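You operate a simulated robot arm through the tools that you are given. There is no shell and no other tool. Be economical: measure what you need, move in short steps, check, and stop when the job is done.

Carry out the task below with a simulated robot arm. There is one attempt and no reset: what you move stays moved.

TASK
Shut the hot valve, take the hot hose off and push the blanking plug on the hot spigot.
Fine: loosen the nut first, it stays loose; the hose ends on the wash stand; the hot valve stays shut.

It is judged by the outcome, as a careful person would: the job done as asked, and still so three seconds after it is handed in. It fails if anything else is knocked over, pushed out of place, dropped, spilled or broken.

THE ROBOT
A 6-joint arm with a two-finger parallel gripper, fixed in place. Base frame: the origin is at the foot of the arm, x ahead of it, y to its left, z up. Lengths are in mm, angles in degrees, forces in N, time in s.
With the tool pointing down near the work surface it reaches from about 320 to 480 mm from the base axis. Its first joint turns from -166.0 to 166.0 degrees. Payload 3.91 kg.
The TCP is the grasp point between the finger pads, 30 mm short of the fingertips. In the tool frame z runs along the fingers and y along their closing line. The gripper opens to 110 mm. The fingers are 20 mm wide and 10 mm thick; the gripper's body (48 by 112 mm) begins 55 mm behind the TCP.
Orientation is that of the tool frame in the base frame, as a unit quaternion [x, y, z, w]. With the fingers straight down and closing along the base's y, the tool's x points along the base's -x, its y along +y and its z along -z.

THE INTERFACE
- The arm moves only by the tool servo_tool. Its arguments are lists of equal length, an entry for each row: "delta_rot": the turn, a rotation vector about the tool's x, y, z in degrees, a list of three; "travel": the shift along the tool's x, y, z in mm, a list of three; "claw": the finger opening in mm, from 0 to 110. In form: {"delta_rot": [[wx, wy, wz], ...], "travel": [[tx, ty, tz], ...], "claw": [claw, ...]}. A call has 1 to 12 rows; each row shifts and turns the commanded pose from where the row before left it, along the tool's axes as they then stand. A row lasts 0.2 s, in which the tool goes at most 50 mm and 8.6 degrees; a call with a longer step from one row to the next is refused whole, and so is a gripper value outside its range. Where a pose cannot be reached the arm comes as near as it can. A force on the tool above 50 N (or 10 N above the force at the start of the call, whichever is more), or a blocked arm, ends the call early, and 0.2 s more pass. The fingers move at their own pace (about 45 mm/s each) and stop on an object; they squeeze with about 31 N. The grip force told is the motor's: it shows also when the fingers shut on nothing. Time passes only in rows, and 0.2 s behind the last, so rows that do not move let the fingers close. The reply holds the time, the measured pose of the TCP, the force on the tool along the base axes, the opening and the grip force, in the units named above and with some noise, with the torque about the TCP (base axes, N m) and any sound that the robot's microphone picked up.
- Cameras (640 x 400 px; columns grow to the right, rows downward): "scene" is fixed at [409.9, -655.9, 1654.9]; the picture's right is [0.99, 0.17, 0.00], its down [0.09, -0.51, -0.86] and it looks along [-0.14, 0.85, -0.51] (base axes); focal length 315 px, centre (320, 200). "wrist" rides on the gripper at [71, 22, -107] in the tool frame; the picture's right is [-0.29, 0.96, 0.00], its down [-0.76, -0.23, -0.61] and it looks along [-0.58, -0.18, 0.79] (tool axes); focal length 243 px, centre (320, 200).
- capture(camera): a new picture of that camera. No time passes.
- lift_body(by): slides the trunk up (or, below 0, down) by that many mm; the arm rides with it, the base frame stays. It gives what a move gives, with no picture.
- pixel_to_xyz(camera, pixels): for up to 12 pixels [column, row] of the newest picture of that camera ("zoom" is the newest enlarged one), the place [x, y, z] in the base frame of the surface seen there, good to about 2 mm, but the place of the scene camera against the robot may be out by one fixed shift of up to 18 mm in any direction. No time passes.
- close_up(camera, box): a new picture of the part [left, top, right, bottom] of that camera's present view, enlarged. No time passes.
- hand_in(): hands the job in; it is judged then, once.

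Go step by step. Measure first, check grasps and placings, and put right what went wrong. The budget is 80 turns and 34 pictures, counting those below and the enlarged ones. Unless the task says otherwise, let go and move clear before handing in, and close with one line.

The tools are called as name(argument=value, ...) on one line, values as JSON. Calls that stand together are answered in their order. servo_tool: Moves the arm, as the interface text tells. Its arguments: {"type":"object","properties":{"delta_rot":{"type":"array","items":{"type":"array","items":{"type":"number"}}},"travel":{"type":"array","items":{"type":"array","items":{"type":"number"}}},"claw":{"type":"array","items":{"type":"number"}}},"required":["delta_rot","travel","claw"]} The other tools are called the same way: lift_body (by) slides the trunk up or down; capture (camera) takes a picture; pixel_to_xyz (camera, pixels) gives the place of the surface under pixels of a picture; close_up (camera, box) takes an enlarged picture of a part of a camera's view; hand_in () hands the job in.

At the start:

```text
time_s: 0.0
tcp_pos: [183.4, 360.1, 1235.0]
orientation: [0.001, 1.0, 0.001, -0.001]
force: [0.5, -0.4, 0.2]
wrist_torque: [-0.01, 0.0, -0.02]
width: 110.3
finger_force: 0.2
trunk travel left (down, up): [-525.0, 65.0]
```

scene: 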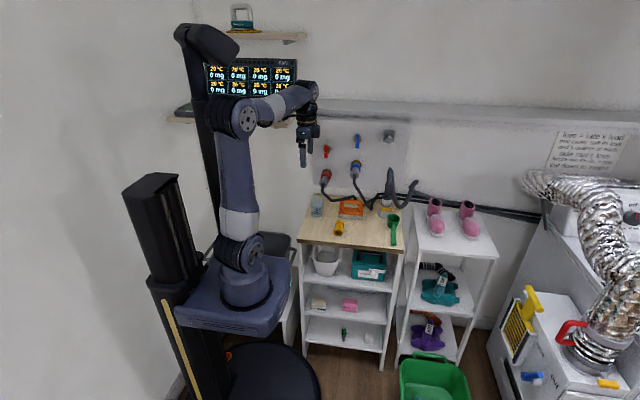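
wrist: 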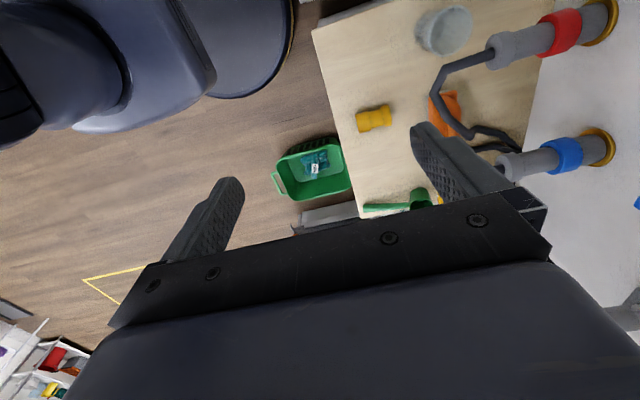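

The scene shows a wall panel with red (hot) and blue (cold) valves around (325,150) and (357,140), with hose nuts below them. I'll enlarge that area and the stand.

close_up(camera="scene", box=[300, 120, 420, 195])

close_up(camera="scene", box=[290, 185, 418, 265])

close_up(camera="scene", box=[540, 120, 640, 182])

```text
5.33 times, centred on (360, 158) of scene
```

zoom: 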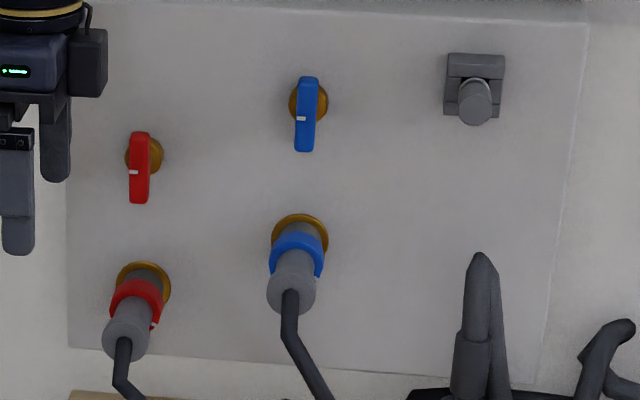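

```text
5.00 times, centred on (354, 225) of scene
```

zoom: 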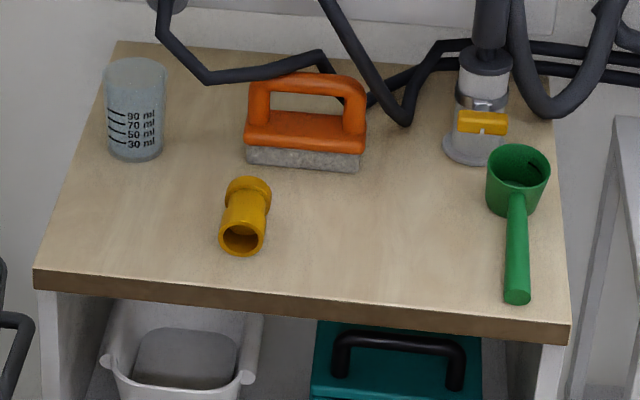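

```text
6.40 times, centred on (590, 151) of scene
```

zoom: 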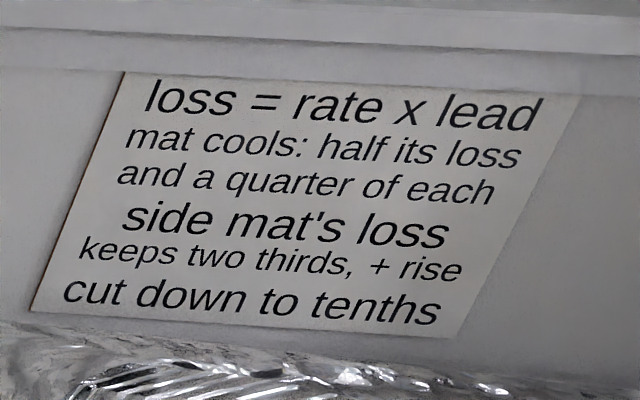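

The hot valve is the red lever at (325,150) and the hose nut is the red ring at (326,176). The plug is the yellow piece at (339,228). Next I'll measure these in both cameras.

capture(camera="scene")

capture(camera="wrist")

pixel_to_xyz(camera="wrist", pixels=[[598, 20], [565, 30], [535, 38], [502, 49], [362, 122], [386, 112], [374, 118], [449, 28], [563, 154], [595, 148], [450, 100], [601, 60]])

close_up(camera="scene", box=[310, 135, 374, 195])

pixel_to_xyz(camera="scene", pixels=[[326, 145], [326, 157], [330, 149], [327, 176], [324, 182], [339, 222], [338, 231], [318, 200], [347, 164], [345, 180], [358, 135], [355, 168]])

```text
28 pictures are left
```

scene: 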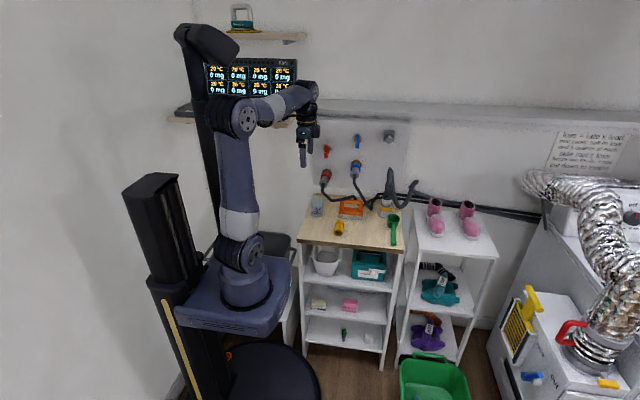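

```text
27 pictures are left
```

wrist: 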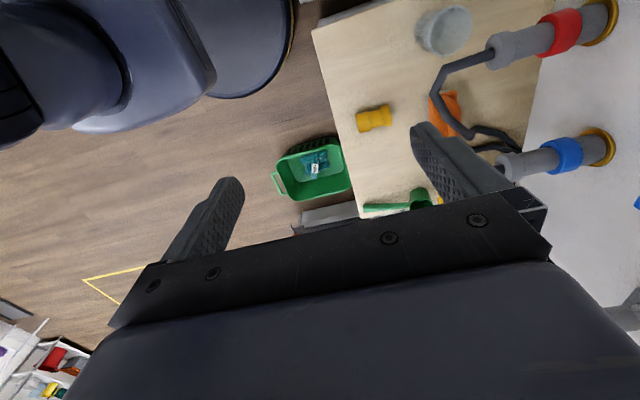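

```text
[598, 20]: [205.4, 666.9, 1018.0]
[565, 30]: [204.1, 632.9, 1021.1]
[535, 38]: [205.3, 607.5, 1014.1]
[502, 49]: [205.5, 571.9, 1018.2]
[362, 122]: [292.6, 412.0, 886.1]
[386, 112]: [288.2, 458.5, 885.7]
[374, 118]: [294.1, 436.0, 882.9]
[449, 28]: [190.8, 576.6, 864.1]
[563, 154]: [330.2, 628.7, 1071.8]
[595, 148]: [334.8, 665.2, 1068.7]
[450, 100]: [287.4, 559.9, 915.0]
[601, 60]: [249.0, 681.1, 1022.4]
```

```text
6.67 times, centred on (342, 165) of scene
```

zoom: 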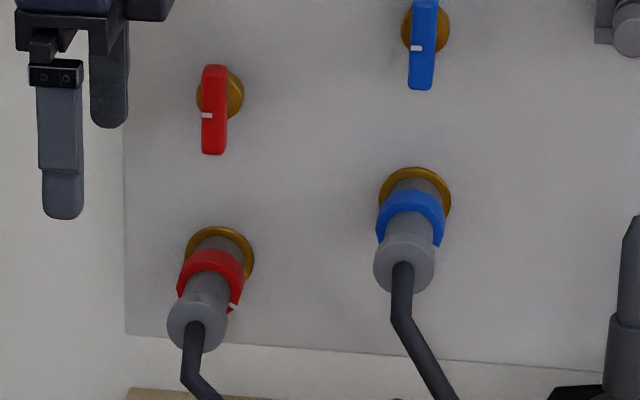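

```text
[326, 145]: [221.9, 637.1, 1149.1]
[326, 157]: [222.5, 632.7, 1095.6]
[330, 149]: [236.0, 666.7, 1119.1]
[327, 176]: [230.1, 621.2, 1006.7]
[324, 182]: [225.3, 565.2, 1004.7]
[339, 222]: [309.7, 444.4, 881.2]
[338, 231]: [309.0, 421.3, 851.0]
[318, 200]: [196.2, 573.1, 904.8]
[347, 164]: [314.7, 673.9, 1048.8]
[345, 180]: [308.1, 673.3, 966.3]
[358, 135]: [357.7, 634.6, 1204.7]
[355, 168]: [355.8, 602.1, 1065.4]
```

Wrist readings put the hot spigot axis along y at about x=205, z≈1000, with the wall at y≈680. The scene camera reads about 16 mm too high in x. I'll yaw the tool 90° first, to come at the valve horizontally later.

servo_tool(delta_rot=[[0, 0, 8.2], [0, 0, 8.2], [0, 0, 8.2], [0, 0, 8.2], [0, 0, 8.2], [0, 0, 8.2], [0, 0, 8.2], [0, 0, 8.2], [0, 0, 8.2], [0, 0, 8.2], [0, 0, 8]], travel=[[0, 0, 0], [0, 0, 0], [0, 0, 0], [0, 0, 0], [0, 0, 0], [0, 0, 0], [0, 0, 0], [0, 0, 0], [0, 0, 0], [0, 0, 0], [0, 0, 0]], claw=[110, 110, 110, 110, 110, 110, 110, 110, 110, 110, 110])

```text
time_s: 2.4
tcp_pos: [184.7, 361.1, 1236.0]
orientation: [0.707, 0.707, -0.001, 0.0]
force: [-0.3, 0.0, 0.3]
wrist_torque: [0.02, 0.0, 0.01]
width: 110.0
finger_force: 0.1
trunk travel left (down, up): [-525.0, 65.0]
```

Yaw done. Next I pitch the tool up to point at the wall while moving TCP gently toward +y.

servo_tool(delta_rot=[[0, 8.2, 0], [0, 8.2, 0], [0, 8.2, 0], [0, 8.2, 0], [0, 8.2, 0], [0, 8.2, 0], [0, 8.2, 0], [0, 8.2, 0], [0, 8.2, 0], [0, 8.2, 0], [0, 8, 0]], travel=[[12, 0, 0], [11.9, 0, 1.7], [11.5, 0, 3.4], [10.9, 0, 5], [10, 0, 6.6], [9, 0, 8], [7.8, 0, 9.1], [6.4, 0, 10], [4.8, 0, 11], [3.3, 0, 11.5], [1.6, 0, 11.9]], claw=[110, 110, 110, 110, 110, 110, 110, 110, 110, 110, 110])

capture(camera="wrist")

```text
time_s: 4.8
tcp_pos: [183.2, 493.0, 1235.4]
orientation: [0.5, 0.5, 0.5, -0.5]
force: [0.5, 0.6, 0.0]
wrist_torque: [-0.01, 0.03, 0.03]
width: 109.9
finger_force: 0.1
trunk travel left (down, up): [-525.0, 65.0]
```

```text
25 pictures are left
```

wrist: 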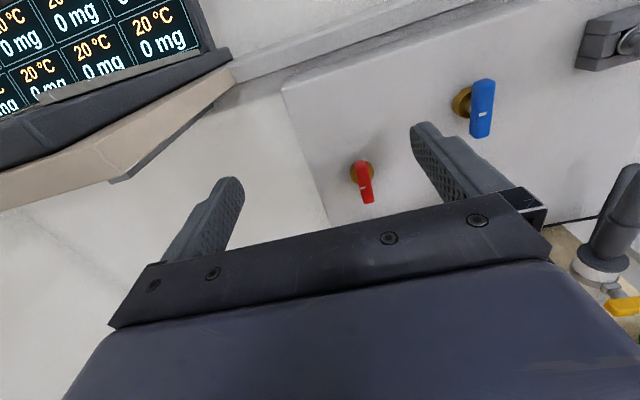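

The pose is reached exactly, and the red lever is in view at (363,182). I'll take an enlarged view and measure it.

close_up(camera="wrist", box=[320, 140, 416, 215])

pixel_to_xyz(camera="wrist", pixels=[[363, 163], [363, 175], [365, 185], [367, 200], [361, 185], [370, 185], [354, 166], [373, 168], [340, 190], [385, 190]])

```text
5.33 times, centred on (368, 178) of wrist
```

zoom: 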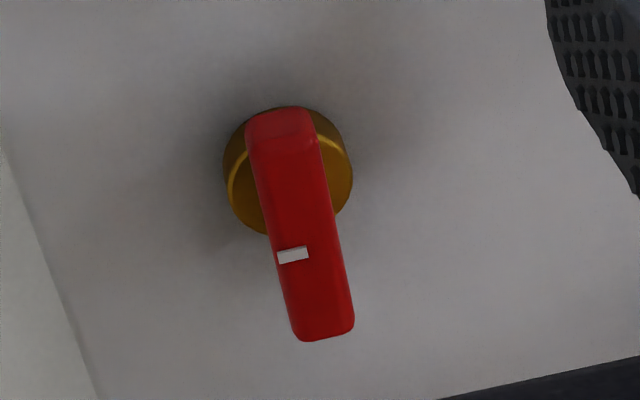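

```text
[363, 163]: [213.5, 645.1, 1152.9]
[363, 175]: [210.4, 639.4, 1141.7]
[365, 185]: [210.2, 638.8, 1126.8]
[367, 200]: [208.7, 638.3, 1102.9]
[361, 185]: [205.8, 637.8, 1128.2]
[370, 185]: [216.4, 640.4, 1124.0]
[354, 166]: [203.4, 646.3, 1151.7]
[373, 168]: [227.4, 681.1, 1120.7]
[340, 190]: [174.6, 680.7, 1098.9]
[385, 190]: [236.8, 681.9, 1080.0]
```

pixel_to_xyz(camera="zoom", pixels=[[232, 180], [345, 180], [255, 225], [240, 160], [335, 150], [325, 330], [285, 112], [255, 130], [318, 125], [348, 300], [290, 310], [292, 256]])

```text
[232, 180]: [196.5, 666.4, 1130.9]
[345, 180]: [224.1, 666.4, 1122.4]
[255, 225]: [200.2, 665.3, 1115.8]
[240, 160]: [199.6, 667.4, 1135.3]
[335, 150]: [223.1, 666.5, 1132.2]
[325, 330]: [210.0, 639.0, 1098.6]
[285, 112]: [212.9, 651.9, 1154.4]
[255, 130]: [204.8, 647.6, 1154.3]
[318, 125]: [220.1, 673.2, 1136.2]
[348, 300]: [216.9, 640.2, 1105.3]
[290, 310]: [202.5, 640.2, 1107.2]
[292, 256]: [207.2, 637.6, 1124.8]
```

The lever is a bar centred at (210, ·, 1126), 55 mm long, with its front at y≈638, and it pivots at its middle. I'll line up, come in with the fingers either side, and close.

servo_tool(delta_rot=[[0, 0, 0], [0, 0, 0], [0, 0, 0], [0, 0, 0], [0, 0, 0], [0, 0, 0], [0, 0, 0], [0, 0, 0]], travel=[[-36.5, 9, 0], [-36.5, 9, 0], [-36.4, 8.8, 0], [0, 0, 35], [0, 0, 35], [0, 0, 30], [0, 0, 20], [0, 0, 15]], claw=[60, 60, 60, 60, 60, 60, 60, 60])

capture(camera="wrist")

```text
time_s: 6.6
tcp_pos: [211.2, 627.7, 1124.7]
orientation: [0.5, 0.5, 0.5, -0.499]
force: [-0.8, -0.3, -0.2]
wrist_torque: [0.01, 0.03, -0.03]
width: 59.8
finger_force: 0.0
trunk travel left (down, up): [-525.0, 65.0]
```

```text
23 pictures are left
```

wrist: 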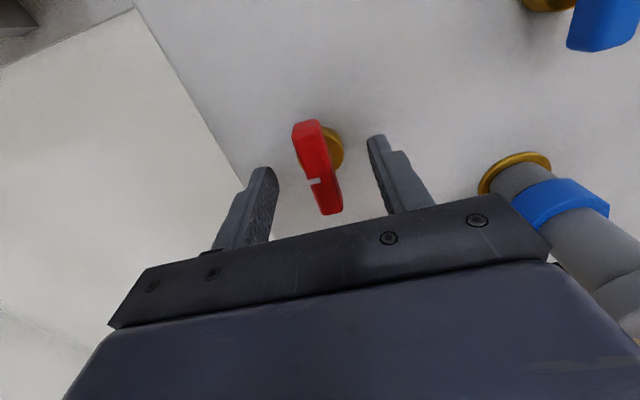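

Fingers straddle the lever. I'll close and turn clockwise (positive about tool z) by a small test amount.

servo_tool(delta_rot=[[0, 0, 0], [0, 0, 0], [0, 0, 0], [0, 0, 0], [0, 0, 5], [0, 0, 5], [0, 0, 5]], travel=[[0, 0, 0], [0, 0, 0], [0, 0, 0], [0, 0, 0], [0, 0, 0], [0, 0, 0], [0, 0, 0]], claw=[0, 0, 0, 0, 0, 0, 0])

```text
time_s: 8.2
tcp_pos: [210.4, 627.2, 1125.0]
orientation: [-0.561, -0.43, -0.43, 0.562]
force: [-2.3, 0.6, 4.6]
wrist_torque: [-1.23, 0.02, 0.4]
width: 15.9
finger_force: 45.7
trunk travel left (down, up): [-525.0, 65.0]
```

It turns freely (torque about y is only 0.02). I'll continue to 90°.

servo_tool(delta_rot=[[0, 0, 7.5], [0, 0, 7.5], [0, 0, 7.5], [0, 0, 7.5], [0, 0, 7.5], [0, 0, 7.5], [0, 0, 7.5], [0, 0, 7.5], [0, 0, 7.5], [0, 0, 7.5]], travel=[[0, 0, 0], [0, 0, 0], [0, 0, 0], [0, 0, 0], [0, 0, 0], [0, 0, 0], [0, 0, 0], [0, 0, 0], [0, 0, 0], [0, 0, 0]], claw=[0, 0, 0, 0, 0, 0, 0, 0, 0, 0])

capture(camera="wrist")

```text
time_s: 10.4
tcp_pos: [210.6, 627.9, 1125.4]
orientation: [-0.707, 0.0, 0.001, 0.707]
force: [-4.8, 5.8, 5.1]
wrist_torque: [0.02, -0.05, -0.44]
width: 15.9
finger_force: 44.7
trunk travel left (down, up): [-525.0, 65.0]
```

```text
22 pictures are left
```

wrist: 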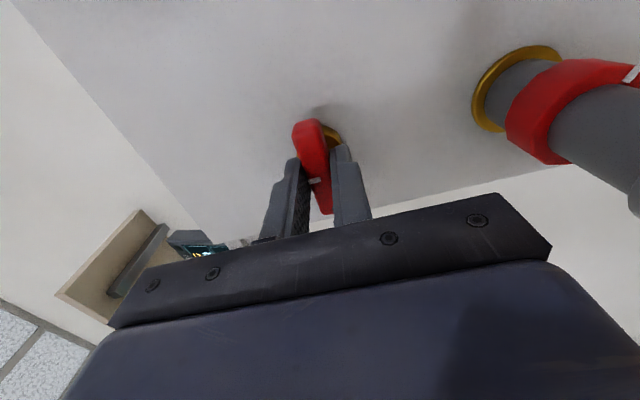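

The lever followed to horizontal. I'll nudge it 5° more to see whether a stop is felt.

servo_tool(delta_rot=[[0, 0, 2.5], [0, 0, 2.5], [0, 0, 0]], travel=[[0, 0, 0], [0, 0, 0], [0, 0, 0]], claw=[0, 0, 0])

```text
time_s: 11.2
tcp_pos: [210.8, 628.8, 1125.0]
orientation: [0.707, -0.031, -0.031, -0.706]
force: [-4.7, 1.4, 4.0]
wrist_torque: [0.04, -1.18, 0.83]
width: 17.1
finger_force: 45.0
trunk travel left (down, up): [-525.0, 65.0]
```

A torque of −1.18 and slight slip at +4° show the closed stop was reached, so the valve is shut. I'll release, back out and roll back.

servo_tool(delta_rot=[[0, 0, -4], [0, 0, 0], [0, 0, 0], [0, 0, 0], [0, 0, 0], [0, 0, 0], [0, 0, 0], [0, 0, 0]], travel=[[0, 0, 0], [0, 0, 0], [0, 0, 0], [0, 0, 0], [0, 0, -30], [0, 0, -40], [0, 0, -40], [0, 0, -30]], claw=[50, 50, 50, 50, 50, 60, 80, 80])

servo_tool(delta_rot=[[0, 0, -8.3], [0, 0, -8.3], [0, 0, -8.3], [0, 0, -8.3], [0, 0, -8.3], [0, 0, -8.3], [0, 0, -8.3], [0, 0, -8.3], [0, 0, -8.3], [0, 0, -8.3], [0, 0, -8]], travel=[[0, 0, 0], [0, 0, 0], [0, 0, 0], [0, 0, 0], [0, 0, 0], [0, 0, 0], [0, 0, 0], [0, 0, 0], [0, 0, 0], [0, 0, 0], [0, 0, 0]], claw=[80, 80, 80, 80, 80, 80, 80, 80, 80, 80, 80])

capture(camera="wrist")

```text
time_s: 13.0
tcp_pos: [211.6, 488.5, 1124.1]
orientation: [-0.707, 0.006, 0.005, 0.707]
force: [0.7, 0.1, 0.0]
wrist_torque: [0.0, -0.02, 0.0]
width: 80.0
finger_force: 0.1
trunk travel left (down, up): [-525.0, 65.0]
```

```text
time_s: 15.4
tcp_pos: [210.1, 487.6, 1124.3]
orientation: [0.5, 0.5, 0.501, -0.499]
force: [-0.6, -0.1, -0.7]
wrist_torque: [0.02, 0.01, -0.04]
width: 79.9
finger_force: 0.0
trunk travel left (down, up): [-525.0, 65.0]
```

```text
21 pictures are left
```

wrist: 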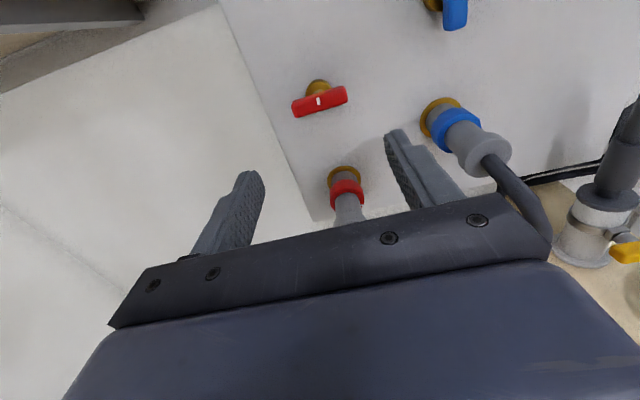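

Lever is horizontal at (320,100). Now I'll pitch the tool 45° down to face the hot hose.

servo_tool(delta_rot=[[0, -7.5, 0], [0, -7.5, 0], [0, -7.5, 0], [0, -7.5, 0], [0, -7.5, 0], [0, -7.5, 0]], travel=[[0, 0, 0], [0, 0, 0], [0, 0, 0], [0, 0, 0], [0, 0, 0], [0, 0, 0]], claw=[80, 80, 80, 80, 80, 80])

capture(camera="wrist")

close_up(camera="wrist", box=[270, 60, 430, 210])

```text
time_s: 16.8
tcp_pos: [210.0, 485.4, 1126.7]
orientation: [0.653, 0.653, 0.271, -0.27]
force: [0.6, 0.0, 0.0]
wrist_torque: [0.03, 0.05, 0.03]
width: 80.1
finger_force: 0.0
trunk travel left (down, up): [-525.0, 65.0]
```

```text
20 pictures are left
```

wrist: 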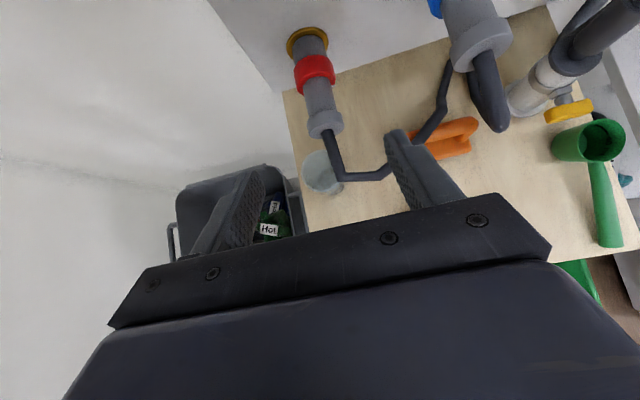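

```text
2.67 times, centred on (350, 135) of wrist
```

zoom: 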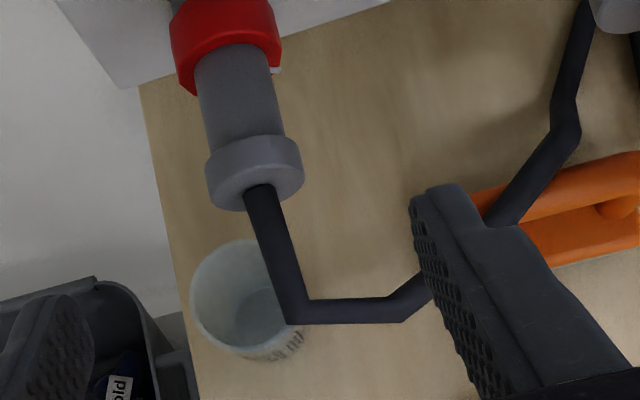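

pixel_to_xyz(camera="wrist", pixels=[[313, 62], [316, 75], [314, 55], [297, 68], [333, 68], [318, 88], [323, 103], [324, 115], [324, 124], [335, 145], [342, 172], [385, 172]])

pixel_to_xyz(camera="zoom", pixels=[[200, 80], [275, 80], [240, 60], [240, 120], [255, 150], [212, 180], [300, 165], [265, 195], [275, 70], [225, 20], [290, 305], [230, 250]])

```text
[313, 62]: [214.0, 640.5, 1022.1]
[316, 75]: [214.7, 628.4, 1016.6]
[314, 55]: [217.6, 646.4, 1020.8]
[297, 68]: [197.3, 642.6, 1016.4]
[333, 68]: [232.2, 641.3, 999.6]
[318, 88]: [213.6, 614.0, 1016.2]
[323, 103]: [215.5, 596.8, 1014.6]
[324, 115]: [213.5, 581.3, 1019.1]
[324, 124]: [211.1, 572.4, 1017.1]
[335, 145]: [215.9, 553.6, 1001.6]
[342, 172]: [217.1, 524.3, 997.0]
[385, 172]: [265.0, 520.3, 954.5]
```

```text
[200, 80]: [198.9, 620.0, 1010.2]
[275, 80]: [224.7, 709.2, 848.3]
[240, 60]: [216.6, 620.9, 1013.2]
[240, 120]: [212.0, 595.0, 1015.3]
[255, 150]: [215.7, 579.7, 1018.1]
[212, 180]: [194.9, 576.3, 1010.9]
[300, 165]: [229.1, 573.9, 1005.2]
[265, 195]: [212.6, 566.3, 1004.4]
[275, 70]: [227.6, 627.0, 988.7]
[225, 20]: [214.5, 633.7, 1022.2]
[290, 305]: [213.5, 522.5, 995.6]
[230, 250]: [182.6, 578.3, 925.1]
```

close_up(camera="wrist", box=[275, 20, 355, 100])

pixel_to_xyz(camera="zoom", pixels=[[80, 170], [120, 200], [160, 200], [200, 190], [240, 200], [100, 220], [180, 240], [235, 230], [150, 165], [215, 160], [90, 260], [232, 250]])

```text
5.00 times, centred on (315, 60) of wrist
```

zoom: 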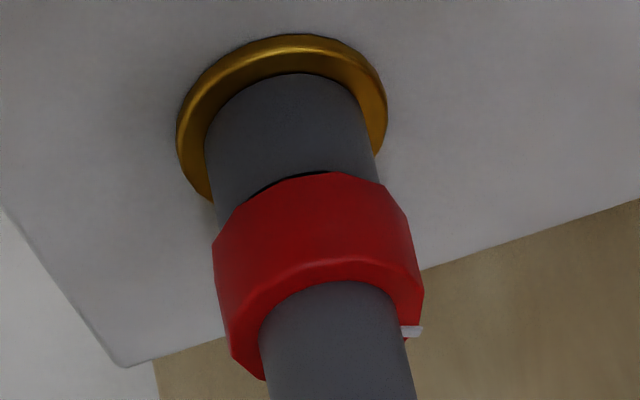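

```text
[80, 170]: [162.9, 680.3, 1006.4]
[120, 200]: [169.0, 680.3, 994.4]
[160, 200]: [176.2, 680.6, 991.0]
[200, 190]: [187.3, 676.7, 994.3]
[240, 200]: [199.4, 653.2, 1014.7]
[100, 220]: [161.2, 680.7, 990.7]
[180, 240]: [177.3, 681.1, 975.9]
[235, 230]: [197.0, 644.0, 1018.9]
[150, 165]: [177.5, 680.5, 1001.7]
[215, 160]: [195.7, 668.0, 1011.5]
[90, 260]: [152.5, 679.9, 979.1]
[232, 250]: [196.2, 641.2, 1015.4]
```

The nut is a near-round red collar, y≈625–650, on an axis at about x=211, z=1001; the hose leaves to y≈524 at z≈998. I'll approach at a 45° tilt so the palm clears the connector flange.

servo_tool(delta_rot=[[0, 0, 0], [0, 0, 0], [0, 0, 0], [0, 0, 0], [0, 0, 0], [0, 0, 0], [0, 0, 0]], travel=[[9.2, 0.5, 45], [9.2, 0.5, 45], [0, 0, 25], [0, 0, 25], [0, 0, 20], [0, 0, 14], [0, 0, 10]], claw=[80, 80, 80, 80, 80, 80, 80])

capture(camera="wrist")

```text
time_s: 18.4
tcp_pos: [213.7, 629.4, 1007.7]
orientation: [0.653, 0.653, 0.271, -0.271]
force: [0.0, 1.0, 0.7]
wrist_torque: [0.0, 0.03, 0.01]
width: 80.1
finger_force: 0.1
trunk travel left (down, up): [-525.0, 65.0]
```

```text
17 pictures are left
```

wrist: 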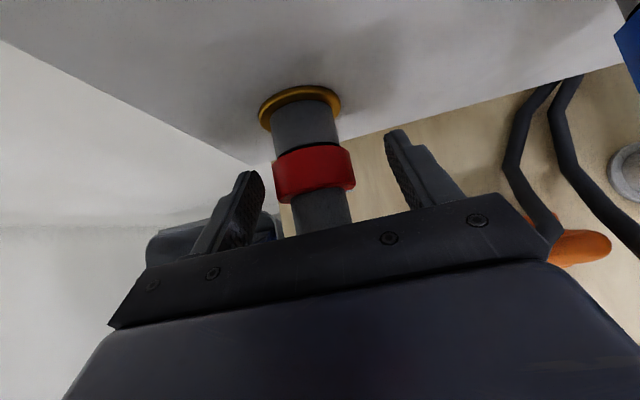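

Fingers straddle the nut. I'll close and read the width.

servo_tool(delta_rot=[[0, 0, 0], [0, 0, 0], [0, 0, 0], [0, 0, 0]], travel=[[0, 0, 0], [0, 0, 0], [0, 0, 0], [0, 0, 0]], claw=[0, 0, 0, 0])

close_up(camera="wrist", box=[220, 70, 420, 220])

```text
time_s: 19.4
tcp_pos: [210.0, 629.8, 1008.4]
orientation: [0.652, 0.655, 0.27, -0.271]
force: [-20.9, 0.9, 1.3]
wrist_torque: [0.1, 0.19, 0.39]
width: 44.7
finger_force: 31.5
trunk travel left (down, up): [-525.0, 65.0]
```

```text
2.67 times, centred on (320, 145) of wrist
```

zoom: 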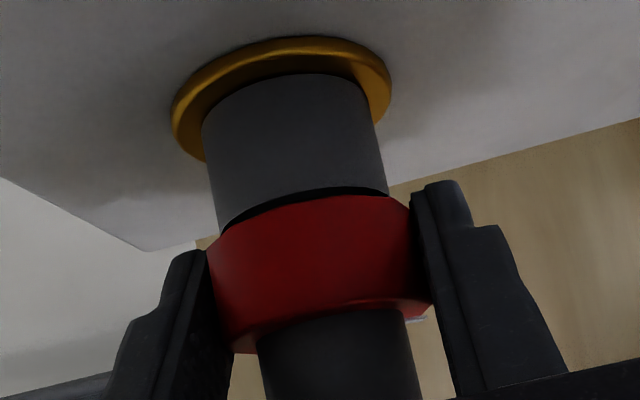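

The nut is gripped (44.7 mm), and the side force shows I'm about 2.5 mm off in x. I'll correct that and start loosening anticlockwise (swinging toward −x about the spigot axis) with a 24° test.

servo_tool(delta_rot=[[0, 0, 0], [-4.24, 0, -4.24], [-4.24, 0, -4.24], [-4.24, 0, -4.24], [-4.24, 0, -4.24]], travel=[[0, -2.5, 0], [0, -0.78, 0], [0, -0.78, 0], [0, -0.78, 0], [0, -0.78, 0]], claw=[0, 0, 0, 0, 0])

```text
time_s: 20.5
tcp_pos: [207.4, 630.9, 1008.8]
orientation: [0.595, 0.698, 0.363, -0.165]
force: [-25.1, -6.1, 1.9]
wrist_torque: [0.48, 0.22, 0.32]
width: 44.6
finger_force: 31.0
out of reach, approached as far as the arm can: row 4, 5
trunk travel left (down, up): [-525.0, 65.0]
stopped in row 5: the force on the tool passed its limit at 66 N (the readings are from after the stop); the commanded pose is now the measured one
```

The arm ran out of reach after about 18° of swing, though the grip held. I'll open, back off along the tool, and look at whether the nut turned.

servo_tool(delta_rot=[[0, 0, 0], [0, 0, 0], [0, 0, 0], [0, 0, 0], [0, 0, 0], [0, 0, 0]], travel=[[0, 0, 0], [0, 0, 0], [0, 0, 0], [0, 0, -30], [0, 0, -30], [0, 0, -20]], claw=[80, 80, 80, 80, 80, 80])

close_up(camera="wrist", box=[220, 20, 420, 170])

close_up(camera="scene", box=[180, 20, 400, 310])

```text
time_s: 21.9
tcp_pos: [198.2, 572.2, 1063.0]
orientation: [0.597, 0.696, 0.362, -0.165]
force: [0.7, 0.1, -0.4]
wrist_torque: [0.03, -0.03, -0.02]
width: 80.1
finger_force: 0.1
trunk travel left (down, up): [-525.0, 65.0]
```

```text
2.67 times, centred on (320, 95) of wrist
```

zoom: 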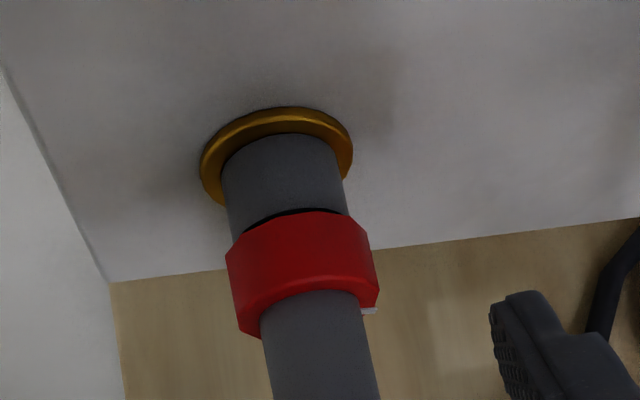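

```text
1.38 times, centred on (290, 165) of scene
```

zoom: 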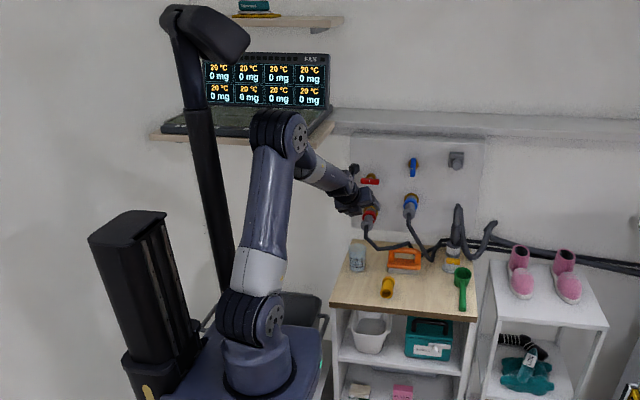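

The nut did turn with the fingers: its white mark kept the same position relative to the rolled camera. I'll ratchet by leaning the tool to about +12° and gripping again for another stroke.

servo_tool(delta_rot=[[5.06, 0, 5.06], [5.06, 0, 5.06], [5.06, 0, 5.06], [5.06, 0, 5.06]], travel=[[0, 0, 0], [0, 0, 0], [0, 0, 0], [0, 0, 0]], claw=[80, 80, 80, 80])

```text
time_s: 22.9
tcp_pos: [198.7, 573.5, 1062.8]
orientation: [0.671, 0.634, 0.202, -0.328]
force: [-0.5, -0.8, 0.1]
wrist_torque: [-0.05, 0.0, 0.03]
width: 79.9
finger_force: 0.1
trunk travel left (down, up): [-525.0, 65.0]
```

servo_tool(delta_rot=[[0, 0, 0], [0, 0, 0], [0, 0, 0], [0, 0, 0], [0, 0, 0], [0, 0, 0], [0, 0, 0], [0, 0, 0], [0, 0, 0]], travel=[[4.2, 23.3, 0], [0, 0, 30], [0, 0, 30], [0, 0, 15.5], [0, 0, 0], [0, 0, 0], [0, 0, 0], [0, 0, 0], [0, 0, 0]], claw=[80, 80, 80, 80, 80, 0, 0, 0, 0])

```text
time_s: 24.9
tcp_pos: [211.7, 631.8, 1006.1]
orientation: [0.671, 0.634, 0.201, -0.328]
force: [5.7, 1.4, 0.1]
wrist_torque: [0.0, -0.06, -0.3]
width: 45.2
finger_force: 30.7
trunk travel left (down, up): [-525.0, 65.0]
```

Gripped with little side force. Turning 28° now.

servo_tool(delta_rot=[[-3.35, 0, -3.25], [-3.35, 0, -3.25], [-3.35, 0, -3.25], [-3.35, 0, -3.25], [-3.35, 0, -3.25], [-3.35, 0, -3.25]], travel=[[0, -0.5, 0], [0, -0.5, 0], [0, -0.5, 0], [0, -0.5, 0], [0, -0.5, 0], [0, -0.5, 0]], claw=[0, 0, 0, 0, 0, 0])

```text
time_s: 26.3
tcp_pos: [207.8, 631.2, 1005.9]
orientation: [0.6, 0.695, 0.357, -0.169]
force: [4.3, 5.1, -0.6]
wrist_torque: [0.02, -0.06, -0.36]
width: 45.2
finger_force: 31.1
trunk travel left (down, up): [-525.0, 65.0]
```

That stroke went cleanly, about 46° in total. I'll open, swing back in place and regrip in one call.

servo_tool(delta_rot=[[0, 0, 0], [0, 0, 0], [3.9, 0, 3.8], [3.9, 0, 3.8], [3.9, 0, 3.8], [3.9, 0, 3.8], [3.9, 0, 3.8], [3.9, 0, 3.8], [0, 0, 0], [0, 0, 0], [0, 0, 0], [0, 0, 0]], travel=[[0, 0, 0], [0, 0, 0], [0, 0.6, 0], [0, 0.6, 0], [0, 0.6, 0], [0, 0.6, 0], [0, 0.6, 0], [0, 0.6, 0], [0, 0, 0], [0, 0, 0], [0, 0, 0], [0, 0, 0]], claw=[75, 75, 75, 75, 75, 75, 75, 75, 0, 0, 0, 0])

servo_tool(delta_rot=[[-3.9, 0, -3.8], [-3.9, 0, -3.8], [-3.9, 0, -3.8], [-3.9, 0, -3.8], [-3.9, 0, -3.8], [-3.9, 0, -3.8]], travel=[[0, -0.6, 0], [0, -0.6, 0], [0, -0.6, 0], [0, -0.6, 0], [0, -0.6, 0], [0, -0.6, 0]], claw=[0, 0, 0, 0, 0, 0])

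```text
time_s: 28.9
tcp_pos: [212.1, 629.6, 1006.5]
orientation: [0.679, 0.62, 0.173, -0.353]
force: [3.1, 0.8, -0.5]
wrist_torque: [0.02, -0.02, -0.08]
width: 44.4
finger_force: 31.1
trunk travel left (down, up): [-525.0, 65.0]
```

```text
time_s: 30.3
tcp_pos: [206.9, 630.1, 1007.8]
orientation: [0.601, 0.694, 0.359, -0.168]
force: [-2.0, 4.0, 1.8]
wrist_torque: [0.15, 0.03, -0.06]
width: 44.4
finger_force: 31.1
trunk travel left (down, up): [-525.0, 65.0]
```

Around 79° so far. One more stroke, then I'll look.

servo_tool(delta_rot=[[0, 0, 0], [0, 0, 0], [3.9, 0, 3.8], [3.9, 0, 3.8], [3.9, 0, 3.8], [3.9, 0, 3.8], [3.9, 0, 3.8], [3.9, 0, 3.8], [0, 0, 0], [0, 0, 0], [0, 0, 0], [0, 0, 0]], travel=[[0, 0, 0], [0, 0, 0], [0, 0.6, 0], [0, 0.6, 0], [0, 0.6, 0], [0, 0.6, 0], [0, 0.6, 0], [0, 0.6, 0], [0, 0, 0], [0, 0, 0], [0, 0, 0], [0, 0, 0]], claw=[75, 75, 75, 75, 75, 75, 75, 75, 0, 0, 0, 0])

servo_tool(delta_rot=[[-3.9, 0, -3.8], [-3.9, 0, -3.8], [-3.9, 0, -3.8], [-3.9, 0, -3.8], [-3.9, 0, -3.8], [-3.9, 0, -3.8]], travel=[[0, -0.6, 0], [0, -0.6, 0], [0, -0.6, 0], [0, -0.6, 0], [0, -0.6, 0], [0, -0.6, 0]], claw=[0, 0, 0, 0, 0, 0])

close_up(camera="scene", box=[296, 140, 376, 200])

```text
time_s: 32.9
tcp_pos: [211.6, 628.3, 1007.5]
orientation: [0.681, 0.619, 0.174, -0.351]
force: [5.2, -0.8, -0.7]
wrist_torque: [0.02, -0.04, -0.1]
width: 45.0
finger_force: 31.1
trunk travel left (down, up): [-525.0, 65.0]
```

```text
time_s: 34.3
tcp_pos: [206.9, 628.8, 1007.7]
orientation: [0.601, 0.695, 0.358, -0.169]
force: [2.0, -4.3, -4.3]
wrist_torque: [-0.23, 0.04, -0.22]
width: 44.6
finger_force: 30.4
trunk travel left (down, up): [-525.0, 65.0]
```

```text
6.67 times, centred on (336, 170) of scene
```

zoom: 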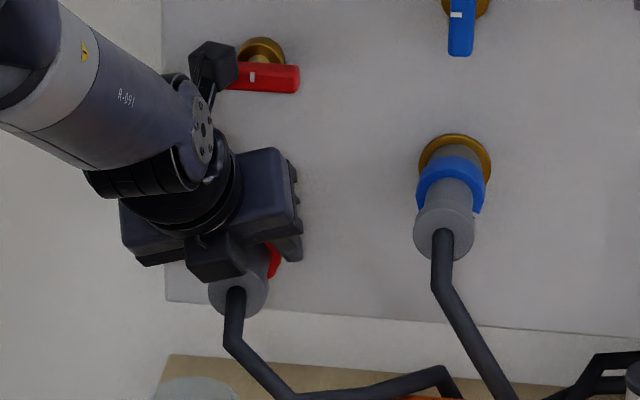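

servo_tool(delta_rot=[[0, 0, 0], [0, 0, 0], [0, 0, 0], [0, 0, 0], [0, 0, 0], [0, 0, 0]], travel=[[0, 0, 0], [0, 0, 0], [0, 0, 0], [0, 0, -30], [0, 0, -30], [0, 0, -30]], claw=[80, 80, 80, 80, 80, 80])

capture(camera="wrist")

```text
time_s: 35.7
tcp_pos: [190.1, 568.8, 1070.4]
orientation: [0.601, 0.693, 0.36, -0.167]
force: [0.3, 0.7, 0.4]
wrist_torque: [0.02, 0.02, 0.01]
width: 80.2
finger_force: 0.2
trunk travel left (down, up): [-525.0, 65.0]
```

```text
12 pictures are left
```

wrist: 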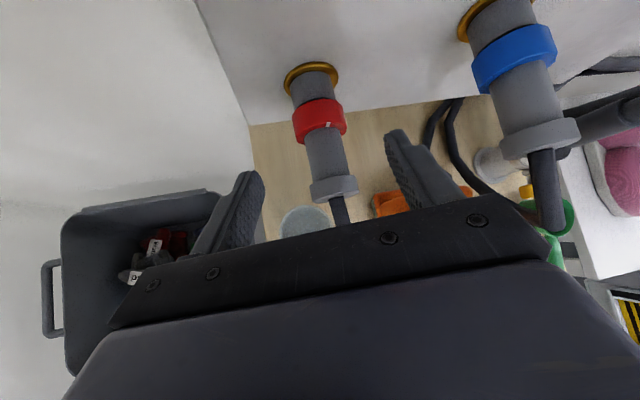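

The white mark has moved to the top at (328,124), so the nut has turned about 100° and stays there. I'll straighten the tool lean and move over the hose connector (y≈603) to grip it.

servo_tool(delta_rot=[[3.9, 0, 3.8], [3.9, 0, 3.8], [3.9, 0, 3.8], [0, 0, 0]], travel=[[0, 0, 0], [0, 0, 0], [0, 0, 0], [0, 19.7, 0]], claw=[70, 70, 70, 70])

pixel_to_xyz(camera="wrist", pixels=[[300, 222], [260, 170], [390, 200], [265, 225], [340, 190], [328, 124], [325, 150]])

```text
time_s: 36.7
tcp_pos: [209.7, 566.5, 1069.6]
orientation: [0.647, 0.663, 0.27, -0.263]
force: [-1.1, 0.4, -0.4]
wrist_torque: [0.02, -0.01, -0.01]
width: 70.1
finger_force: 0.0
trunk travel left (down, up): [-525.0, 65.0]
```

```text
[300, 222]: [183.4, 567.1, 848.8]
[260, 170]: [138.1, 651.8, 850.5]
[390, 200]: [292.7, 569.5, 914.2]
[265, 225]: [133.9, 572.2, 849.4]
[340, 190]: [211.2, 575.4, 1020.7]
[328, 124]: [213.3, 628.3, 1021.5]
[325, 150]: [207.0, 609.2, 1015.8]
```

servo_tool(delta_rot=[[0, 0, 0], [0, 0, 0], [0, 0, 0], [0, 0, 0], [0, 0, 0], [0, 0, 0], [0, 0, 0], [0, 0, 0], [0, 0, 0]], travel=[[-22, 0, 0], [0, 0, 25], [0, 0, 20], [0, 0, 14.6], [0, 0, 0], [0, 0, 0], [0, 0, 0], [0, 0, 0], [0, 0, 0]], claw=[70, 70, 70, 70, 0, 0, 0, 0, 0])

capture(camera="wrist")

```text
time_s: 38.7
tcp_pos: [209.3, 593.0, 1012.5]
orientation: [0.647, 0.663, 0.27, -0.262]
force: [2.0, -0.1, -1.2]
wrist_torque: [-0.03, -0.03, -0.07]
width: 36.6
finger_force: 31.0
trunk travel left (down, up): [-525.0, 65.0]
```

```text
11 pictures are left
```

wrist: 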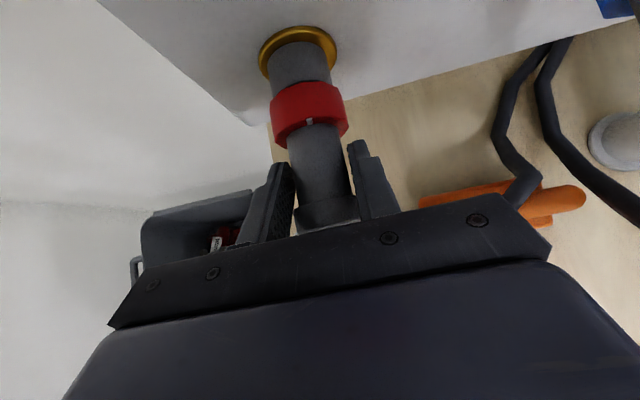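

Width 36.6 mm matches the connector body's diameter (axis z≈998). I'll pull straight out along −y.

servo_tool(delta_rot=[[0, 0, 0], [0, 0, 0], [0, 0, 0], [0, 0, 0], [0, 0, 0]], travel=[[-3.6, 0, -3.5], [-3.6, 0, -3.5], [-3.6, 0, -3.5], [-3.6, 0, -3.5], [-3.6, 0, -3.5]], claw=[0, 0, 0, 0, 0])

```text
time_s: 39.9
tcp_pos: [209.9, 568.1, 1010.3]
orientation: [0.647, 0.663, 0.269, -0.263]
force: [-0.3, 0.8, 0.7]
wrist_torque: [-0.03, 0.02, 0.01]
width: 36.4
finger_force: 30.6
trunk travel left (down, up): [-525.0, 65.0]
```

It moved 25 mm with almost no force. I'll check that the hose came along rather than slipping.

capture(camera="wrist")

```text
10 pictures are left
```

wrist: 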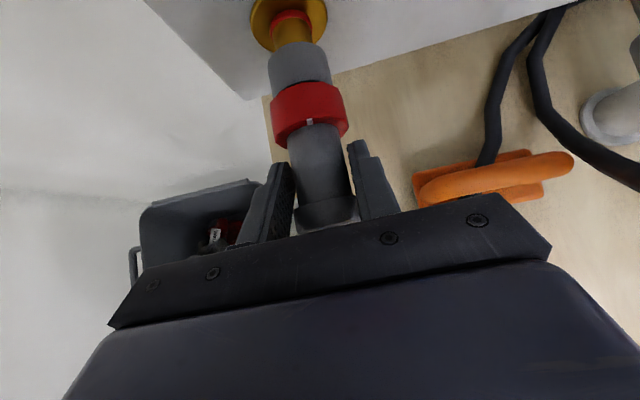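

The hose is coming off cleanly, with the brass spigot now visible at (290,25). I'll keep pulling straight out and see how the hose hangs.

servo_tool(delta_rot=[[0, 0, 0], [0, 0, 0], [0, 0, 0], [0, 0, 0], [0, 0, 0], [0, 0, 0], [0, 0, 0]], travel=[[-7.2, 0, -7], [-10.7, 0, -10.5], [-10.7, 0, -10.5], [-10.7, 0, -10.5], [-10.7, 0, -10.5], [-10.7, 0, -10.5], [-10.7, 0, -10.5]], claw=[0, 0, 0, 0, 0, 0, 0])

close_up(camera="scene", box=[280, 130, 424, 260])

```text
time_s: 41.5
tcp_pos: [211.8, 469.0, 1015.1]
orientation: [0.647, 0.663, 0.27, -0.262]
force: [0.3, 0.3, 0.0]
wrist_torque: [-0.02, 0.0, 0.04]
width: 36.7
finger_force: 31.1
trunk travel left (down, up): [-525.0, 65.0]
```

```text
3.08 times, centred on (352, 195) of scene
```

zoom: 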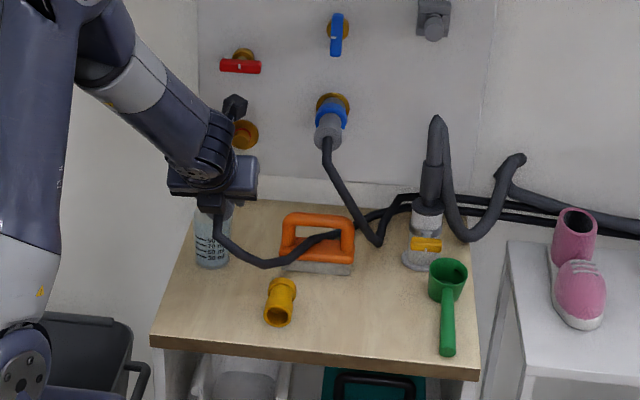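

pixel_to_xyz(camera="zoom", pixels=[[156, 338], [300, 352], [200, 266], [225, 262], [262, 300], [270, 322], [295, 290], [280, 262], [285, 265], [300, 275], [190, 290], [335, 238]])

```text
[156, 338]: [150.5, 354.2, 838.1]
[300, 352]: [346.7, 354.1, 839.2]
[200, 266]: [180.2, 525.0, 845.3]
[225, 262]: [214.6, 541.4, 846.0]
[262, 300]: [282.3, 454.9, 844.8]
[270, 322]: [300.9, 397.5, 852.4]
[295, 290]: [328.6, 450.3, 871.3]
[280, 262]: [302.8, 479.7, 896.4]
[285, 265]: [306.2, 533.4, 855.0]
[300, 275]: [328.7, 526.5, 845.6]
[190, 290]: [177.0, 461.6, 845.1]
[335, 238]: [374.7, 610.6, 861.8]
```

The wash stand has free room at x≈180, y≈420–520, clear of the beaker (y≥540) and plug (x≥275). I'll lower the hose end there.

servo_tool(delta_rot=[[0, 0, 0], [0, 0, 0], [0, 0, 0], [0, 0, 0], [0, 0, 0], [0, 0, 0], [0, 0, 0]], travel=[[-17, -16, -17], [-17.7, -15.8, 18], [-17.7, 0, 18], [-17.7, 0, 18], [-17.7, 0, 18], [-11, 0, 11.5], [-7, 0, 7.7]], claw=[0, 0, 0, 0, 0, 0, 0])

capture(camera="wrist")

```text
time_s: 43.1
tcp_pos: [183.2, 443.5, 888.1]
orientation: [0.646, 0.662, 0.273, -0.264]
force: [-0.8, -2.0, 20.8]
wrist_torque: [-0.31, 0.07, -0.04]
width: 31.0
finger_force: 31.1
trunk travel left (down, up): [-525.0, 65.0]
```

```text
8 pictures are left
```

wrist: 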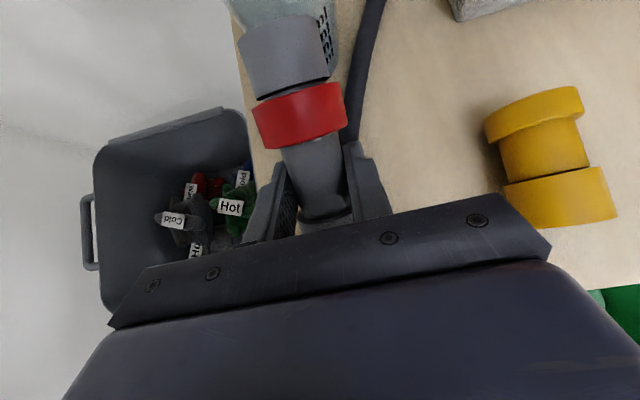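

Contact force of 20 N shows the connector resting on the stand. I'll ease up slightly, open and back away.

servo_tool(delta_rot=[[0, 0, 0], [0, 0, 0], [0, 0, 0], [0, 0, 0], [0, 0, 0], [0, 0, 0], [0, 0, 0], [0, 0, 0], [0, 0, 0]], travel=[[1.2, 0, -1.2], [0, 0, 0], [0, 0, 0], [0, 0, 0], [0, 0, -20], [0, 0, -30], [25, 0, -25], [30, 0, -30], [30, 0, -30]], claw=[36, 50, 65, 65, 65, 65, 65, 65, 65])

capture(camera="wrist")

```text
time_s: 45.1
tcp_pos: [180.8, 408.1, 1046.0]
orientation: [0.647, 0.662, 0.271, -0.263]
force: [-0.7, -0.3, 0.3]
wrist_torque: [0.0, 0.03, 0.01]
width: 65.0
finger_force: 0.1
trunk travel left (down, up): [-525.0, 65.0]
```

```text
7 pictures are left
```

wrist: 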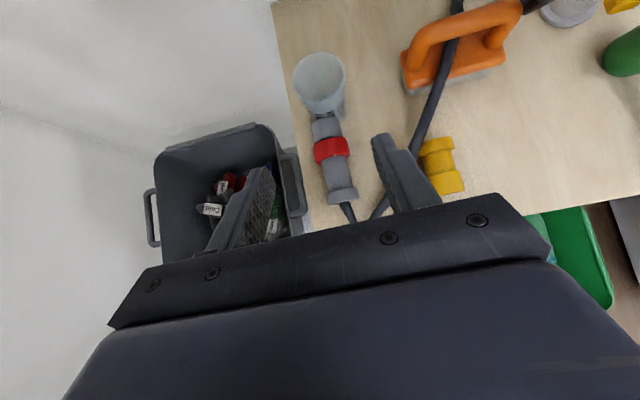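

The hose lies on the stand with the beaker untouched, its tail running just left of the plug (430,165). I'll measure the plug and the nearby hose.

pixel_to_xyz(camera="wrist", pixels=[[437, 145], [437, 162], [447, 181], [420, 150], [452, 142], [432, 187], [462, 178], [430, 110], [412, 150], [385, 205], [328, 128], [345, 195]])

close_up(camera="wrist", box=[360, 90, 480, 220])

```text
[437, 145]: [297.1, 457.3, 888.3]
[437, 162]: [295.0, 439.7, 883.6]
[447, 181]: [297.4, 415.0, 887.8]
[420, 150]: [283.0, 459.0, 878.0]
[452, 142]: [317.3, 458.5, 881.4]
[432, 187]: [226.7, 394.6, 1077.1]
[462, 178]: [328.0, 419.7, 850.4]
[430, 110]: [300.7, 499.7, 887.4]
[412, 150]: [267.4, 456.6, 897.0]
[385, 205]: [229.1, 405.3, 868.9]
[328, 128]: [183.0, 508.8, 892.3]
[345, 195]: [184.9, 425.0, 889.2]
```

```text
3.08 times, centred on (420, 155) of wrist
```

zoom: 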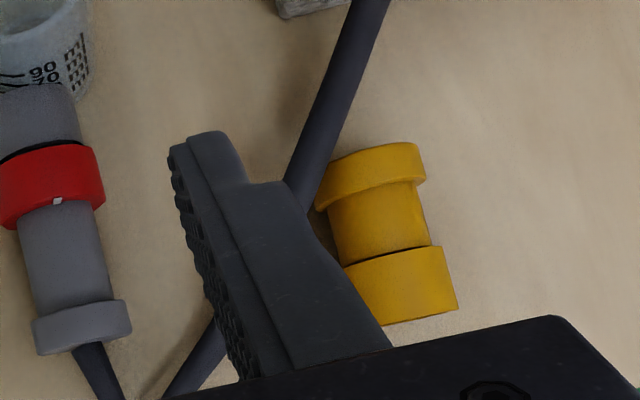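

The plug axis is along y at x≈299, with its open socket (Ø38) at y≈405–428; the hose passes close on its left at (267,457,897). I'll lean the tool 15° toward the wall side, so that after a 180° yaw it leans away from the valve. I'm moving above the plug with a narrow opening.

servo_tool(delta_rot=[[0, -8.57, 0], [0, -8.57, 0], [0, -8.57, 0], [0, -8.57, 0], [0, -8.57, 0], [0, -8.57, 0], [0, -8.57, 0], [0, 0, 0], [0, 0, 0], [0, 0, 0], [0, 0, 0], [0, 0, 0]], travel=[[0, 0, 0], [0, 0, 0], [0, 0, 0], [0, 0, 0], [0, 0, 0], [0, 0, 0], [0, 0, 0], [30, 45, 0], [30, 45, 0], [0, 28, 30], [0, 0, 31], [0, 0, 30.6]], claw=[46, 46, 46, 46, 46, 46, 46, 46, 46, 46, 46, 46])

capture(camera="wrist")

```text
refused: row 8 steps farther than a row can; nothing moved
```

```text
5 pictures are left
```

wrist: 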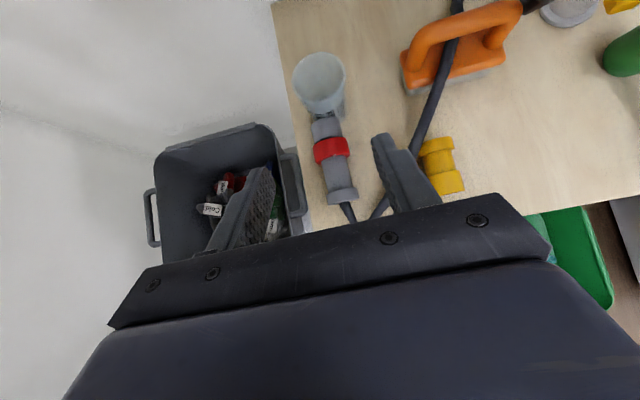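

That step was too long, so nothing moved. I'll split it up.

servo_tool(delta_rot=[[0, -8.57, 0], [0, -8.57, 0], [0, -8.57, 0], [0, -8.57, 0], [0, -8.57, 0], [0, -8.57, 0], [0, -8.57, 0], [0, 0, 0], [0, 0, 0], [0, 0, 0], [0, 0, 0]], travel=[[0, 0, 0], [0, 0, 0], [0, 0, 0], [0, 0, 0], [0, 0, 0], [0, 0, 0], [0, 0, 0], [20, 40, 0], [20, 40, 0], [20, 38, 0], [0, 0, 31]], claw=[46, 46, 46, 46, 46, 46, 46, 46, 46, 46, 46])

```text
time_s: 47.5
tcp_pos: [298.4, 462.9, 995.3]
orientation: [0.695, 0.705, -0.09, 0.105]
force: [0.2, -0.3, -0.7]
wrist_torque: [-0.02, 0.01, -0.01]
width: 46.1
finger_force: 0.0
trunk travel left (down, up): [-525.0, 65.0]
```

servo_tool(delta_rot=[[1.1, 0, 1.0], [0, 0, 0]], travel=[[-4.6, 0.6, 27], [0, 0, 30]], claw=[46, 46])

capture(camera="wrist")

```text
time_s: 48.1
tcp_pos: [300.0, 444.1, 943.1]
orientation: [0.703, 0.698, -0.098, 0.1]
force: [1.1, -0.2, 0.1]
wrist_torque: [0.0, 0.02, -0.04]
width: 46.1
finger_force: 0.1
trunk travel left (down, up): [-525.0, 65.0]
```

```text
4 pictures are left
```

wrist: 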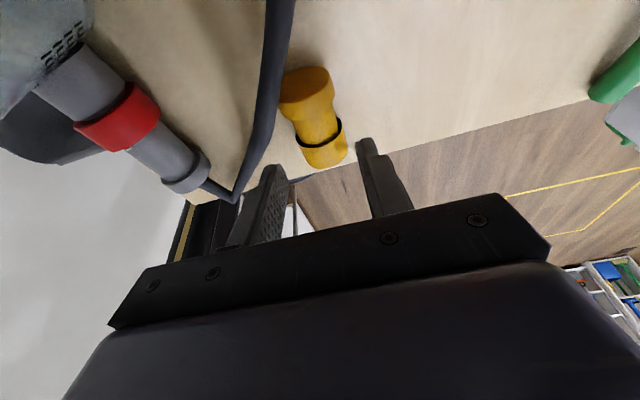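

pixel_to_xyz(camera="wrist", pixels=[[306, 155], [324, 150], [344, 146], [318, 122], [285, 95], [307, 88], [328, 84], [325, 162], [262, 120], [250, 150], [238, 190], [268, 80]])

```text
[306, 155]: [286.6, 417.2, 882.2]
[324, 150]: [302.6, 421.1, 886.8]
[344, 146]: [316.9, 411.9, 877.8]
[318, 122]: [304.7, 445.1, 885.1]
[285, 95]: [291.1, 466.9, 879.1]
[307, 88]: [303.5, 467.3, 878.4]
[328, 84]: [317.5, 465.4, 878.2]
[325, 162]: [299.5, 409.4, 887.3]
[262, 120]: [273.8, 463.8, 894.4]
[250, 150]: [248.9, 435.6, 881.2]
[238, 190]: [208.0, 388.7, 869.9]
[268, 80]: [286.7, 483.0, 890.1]
```

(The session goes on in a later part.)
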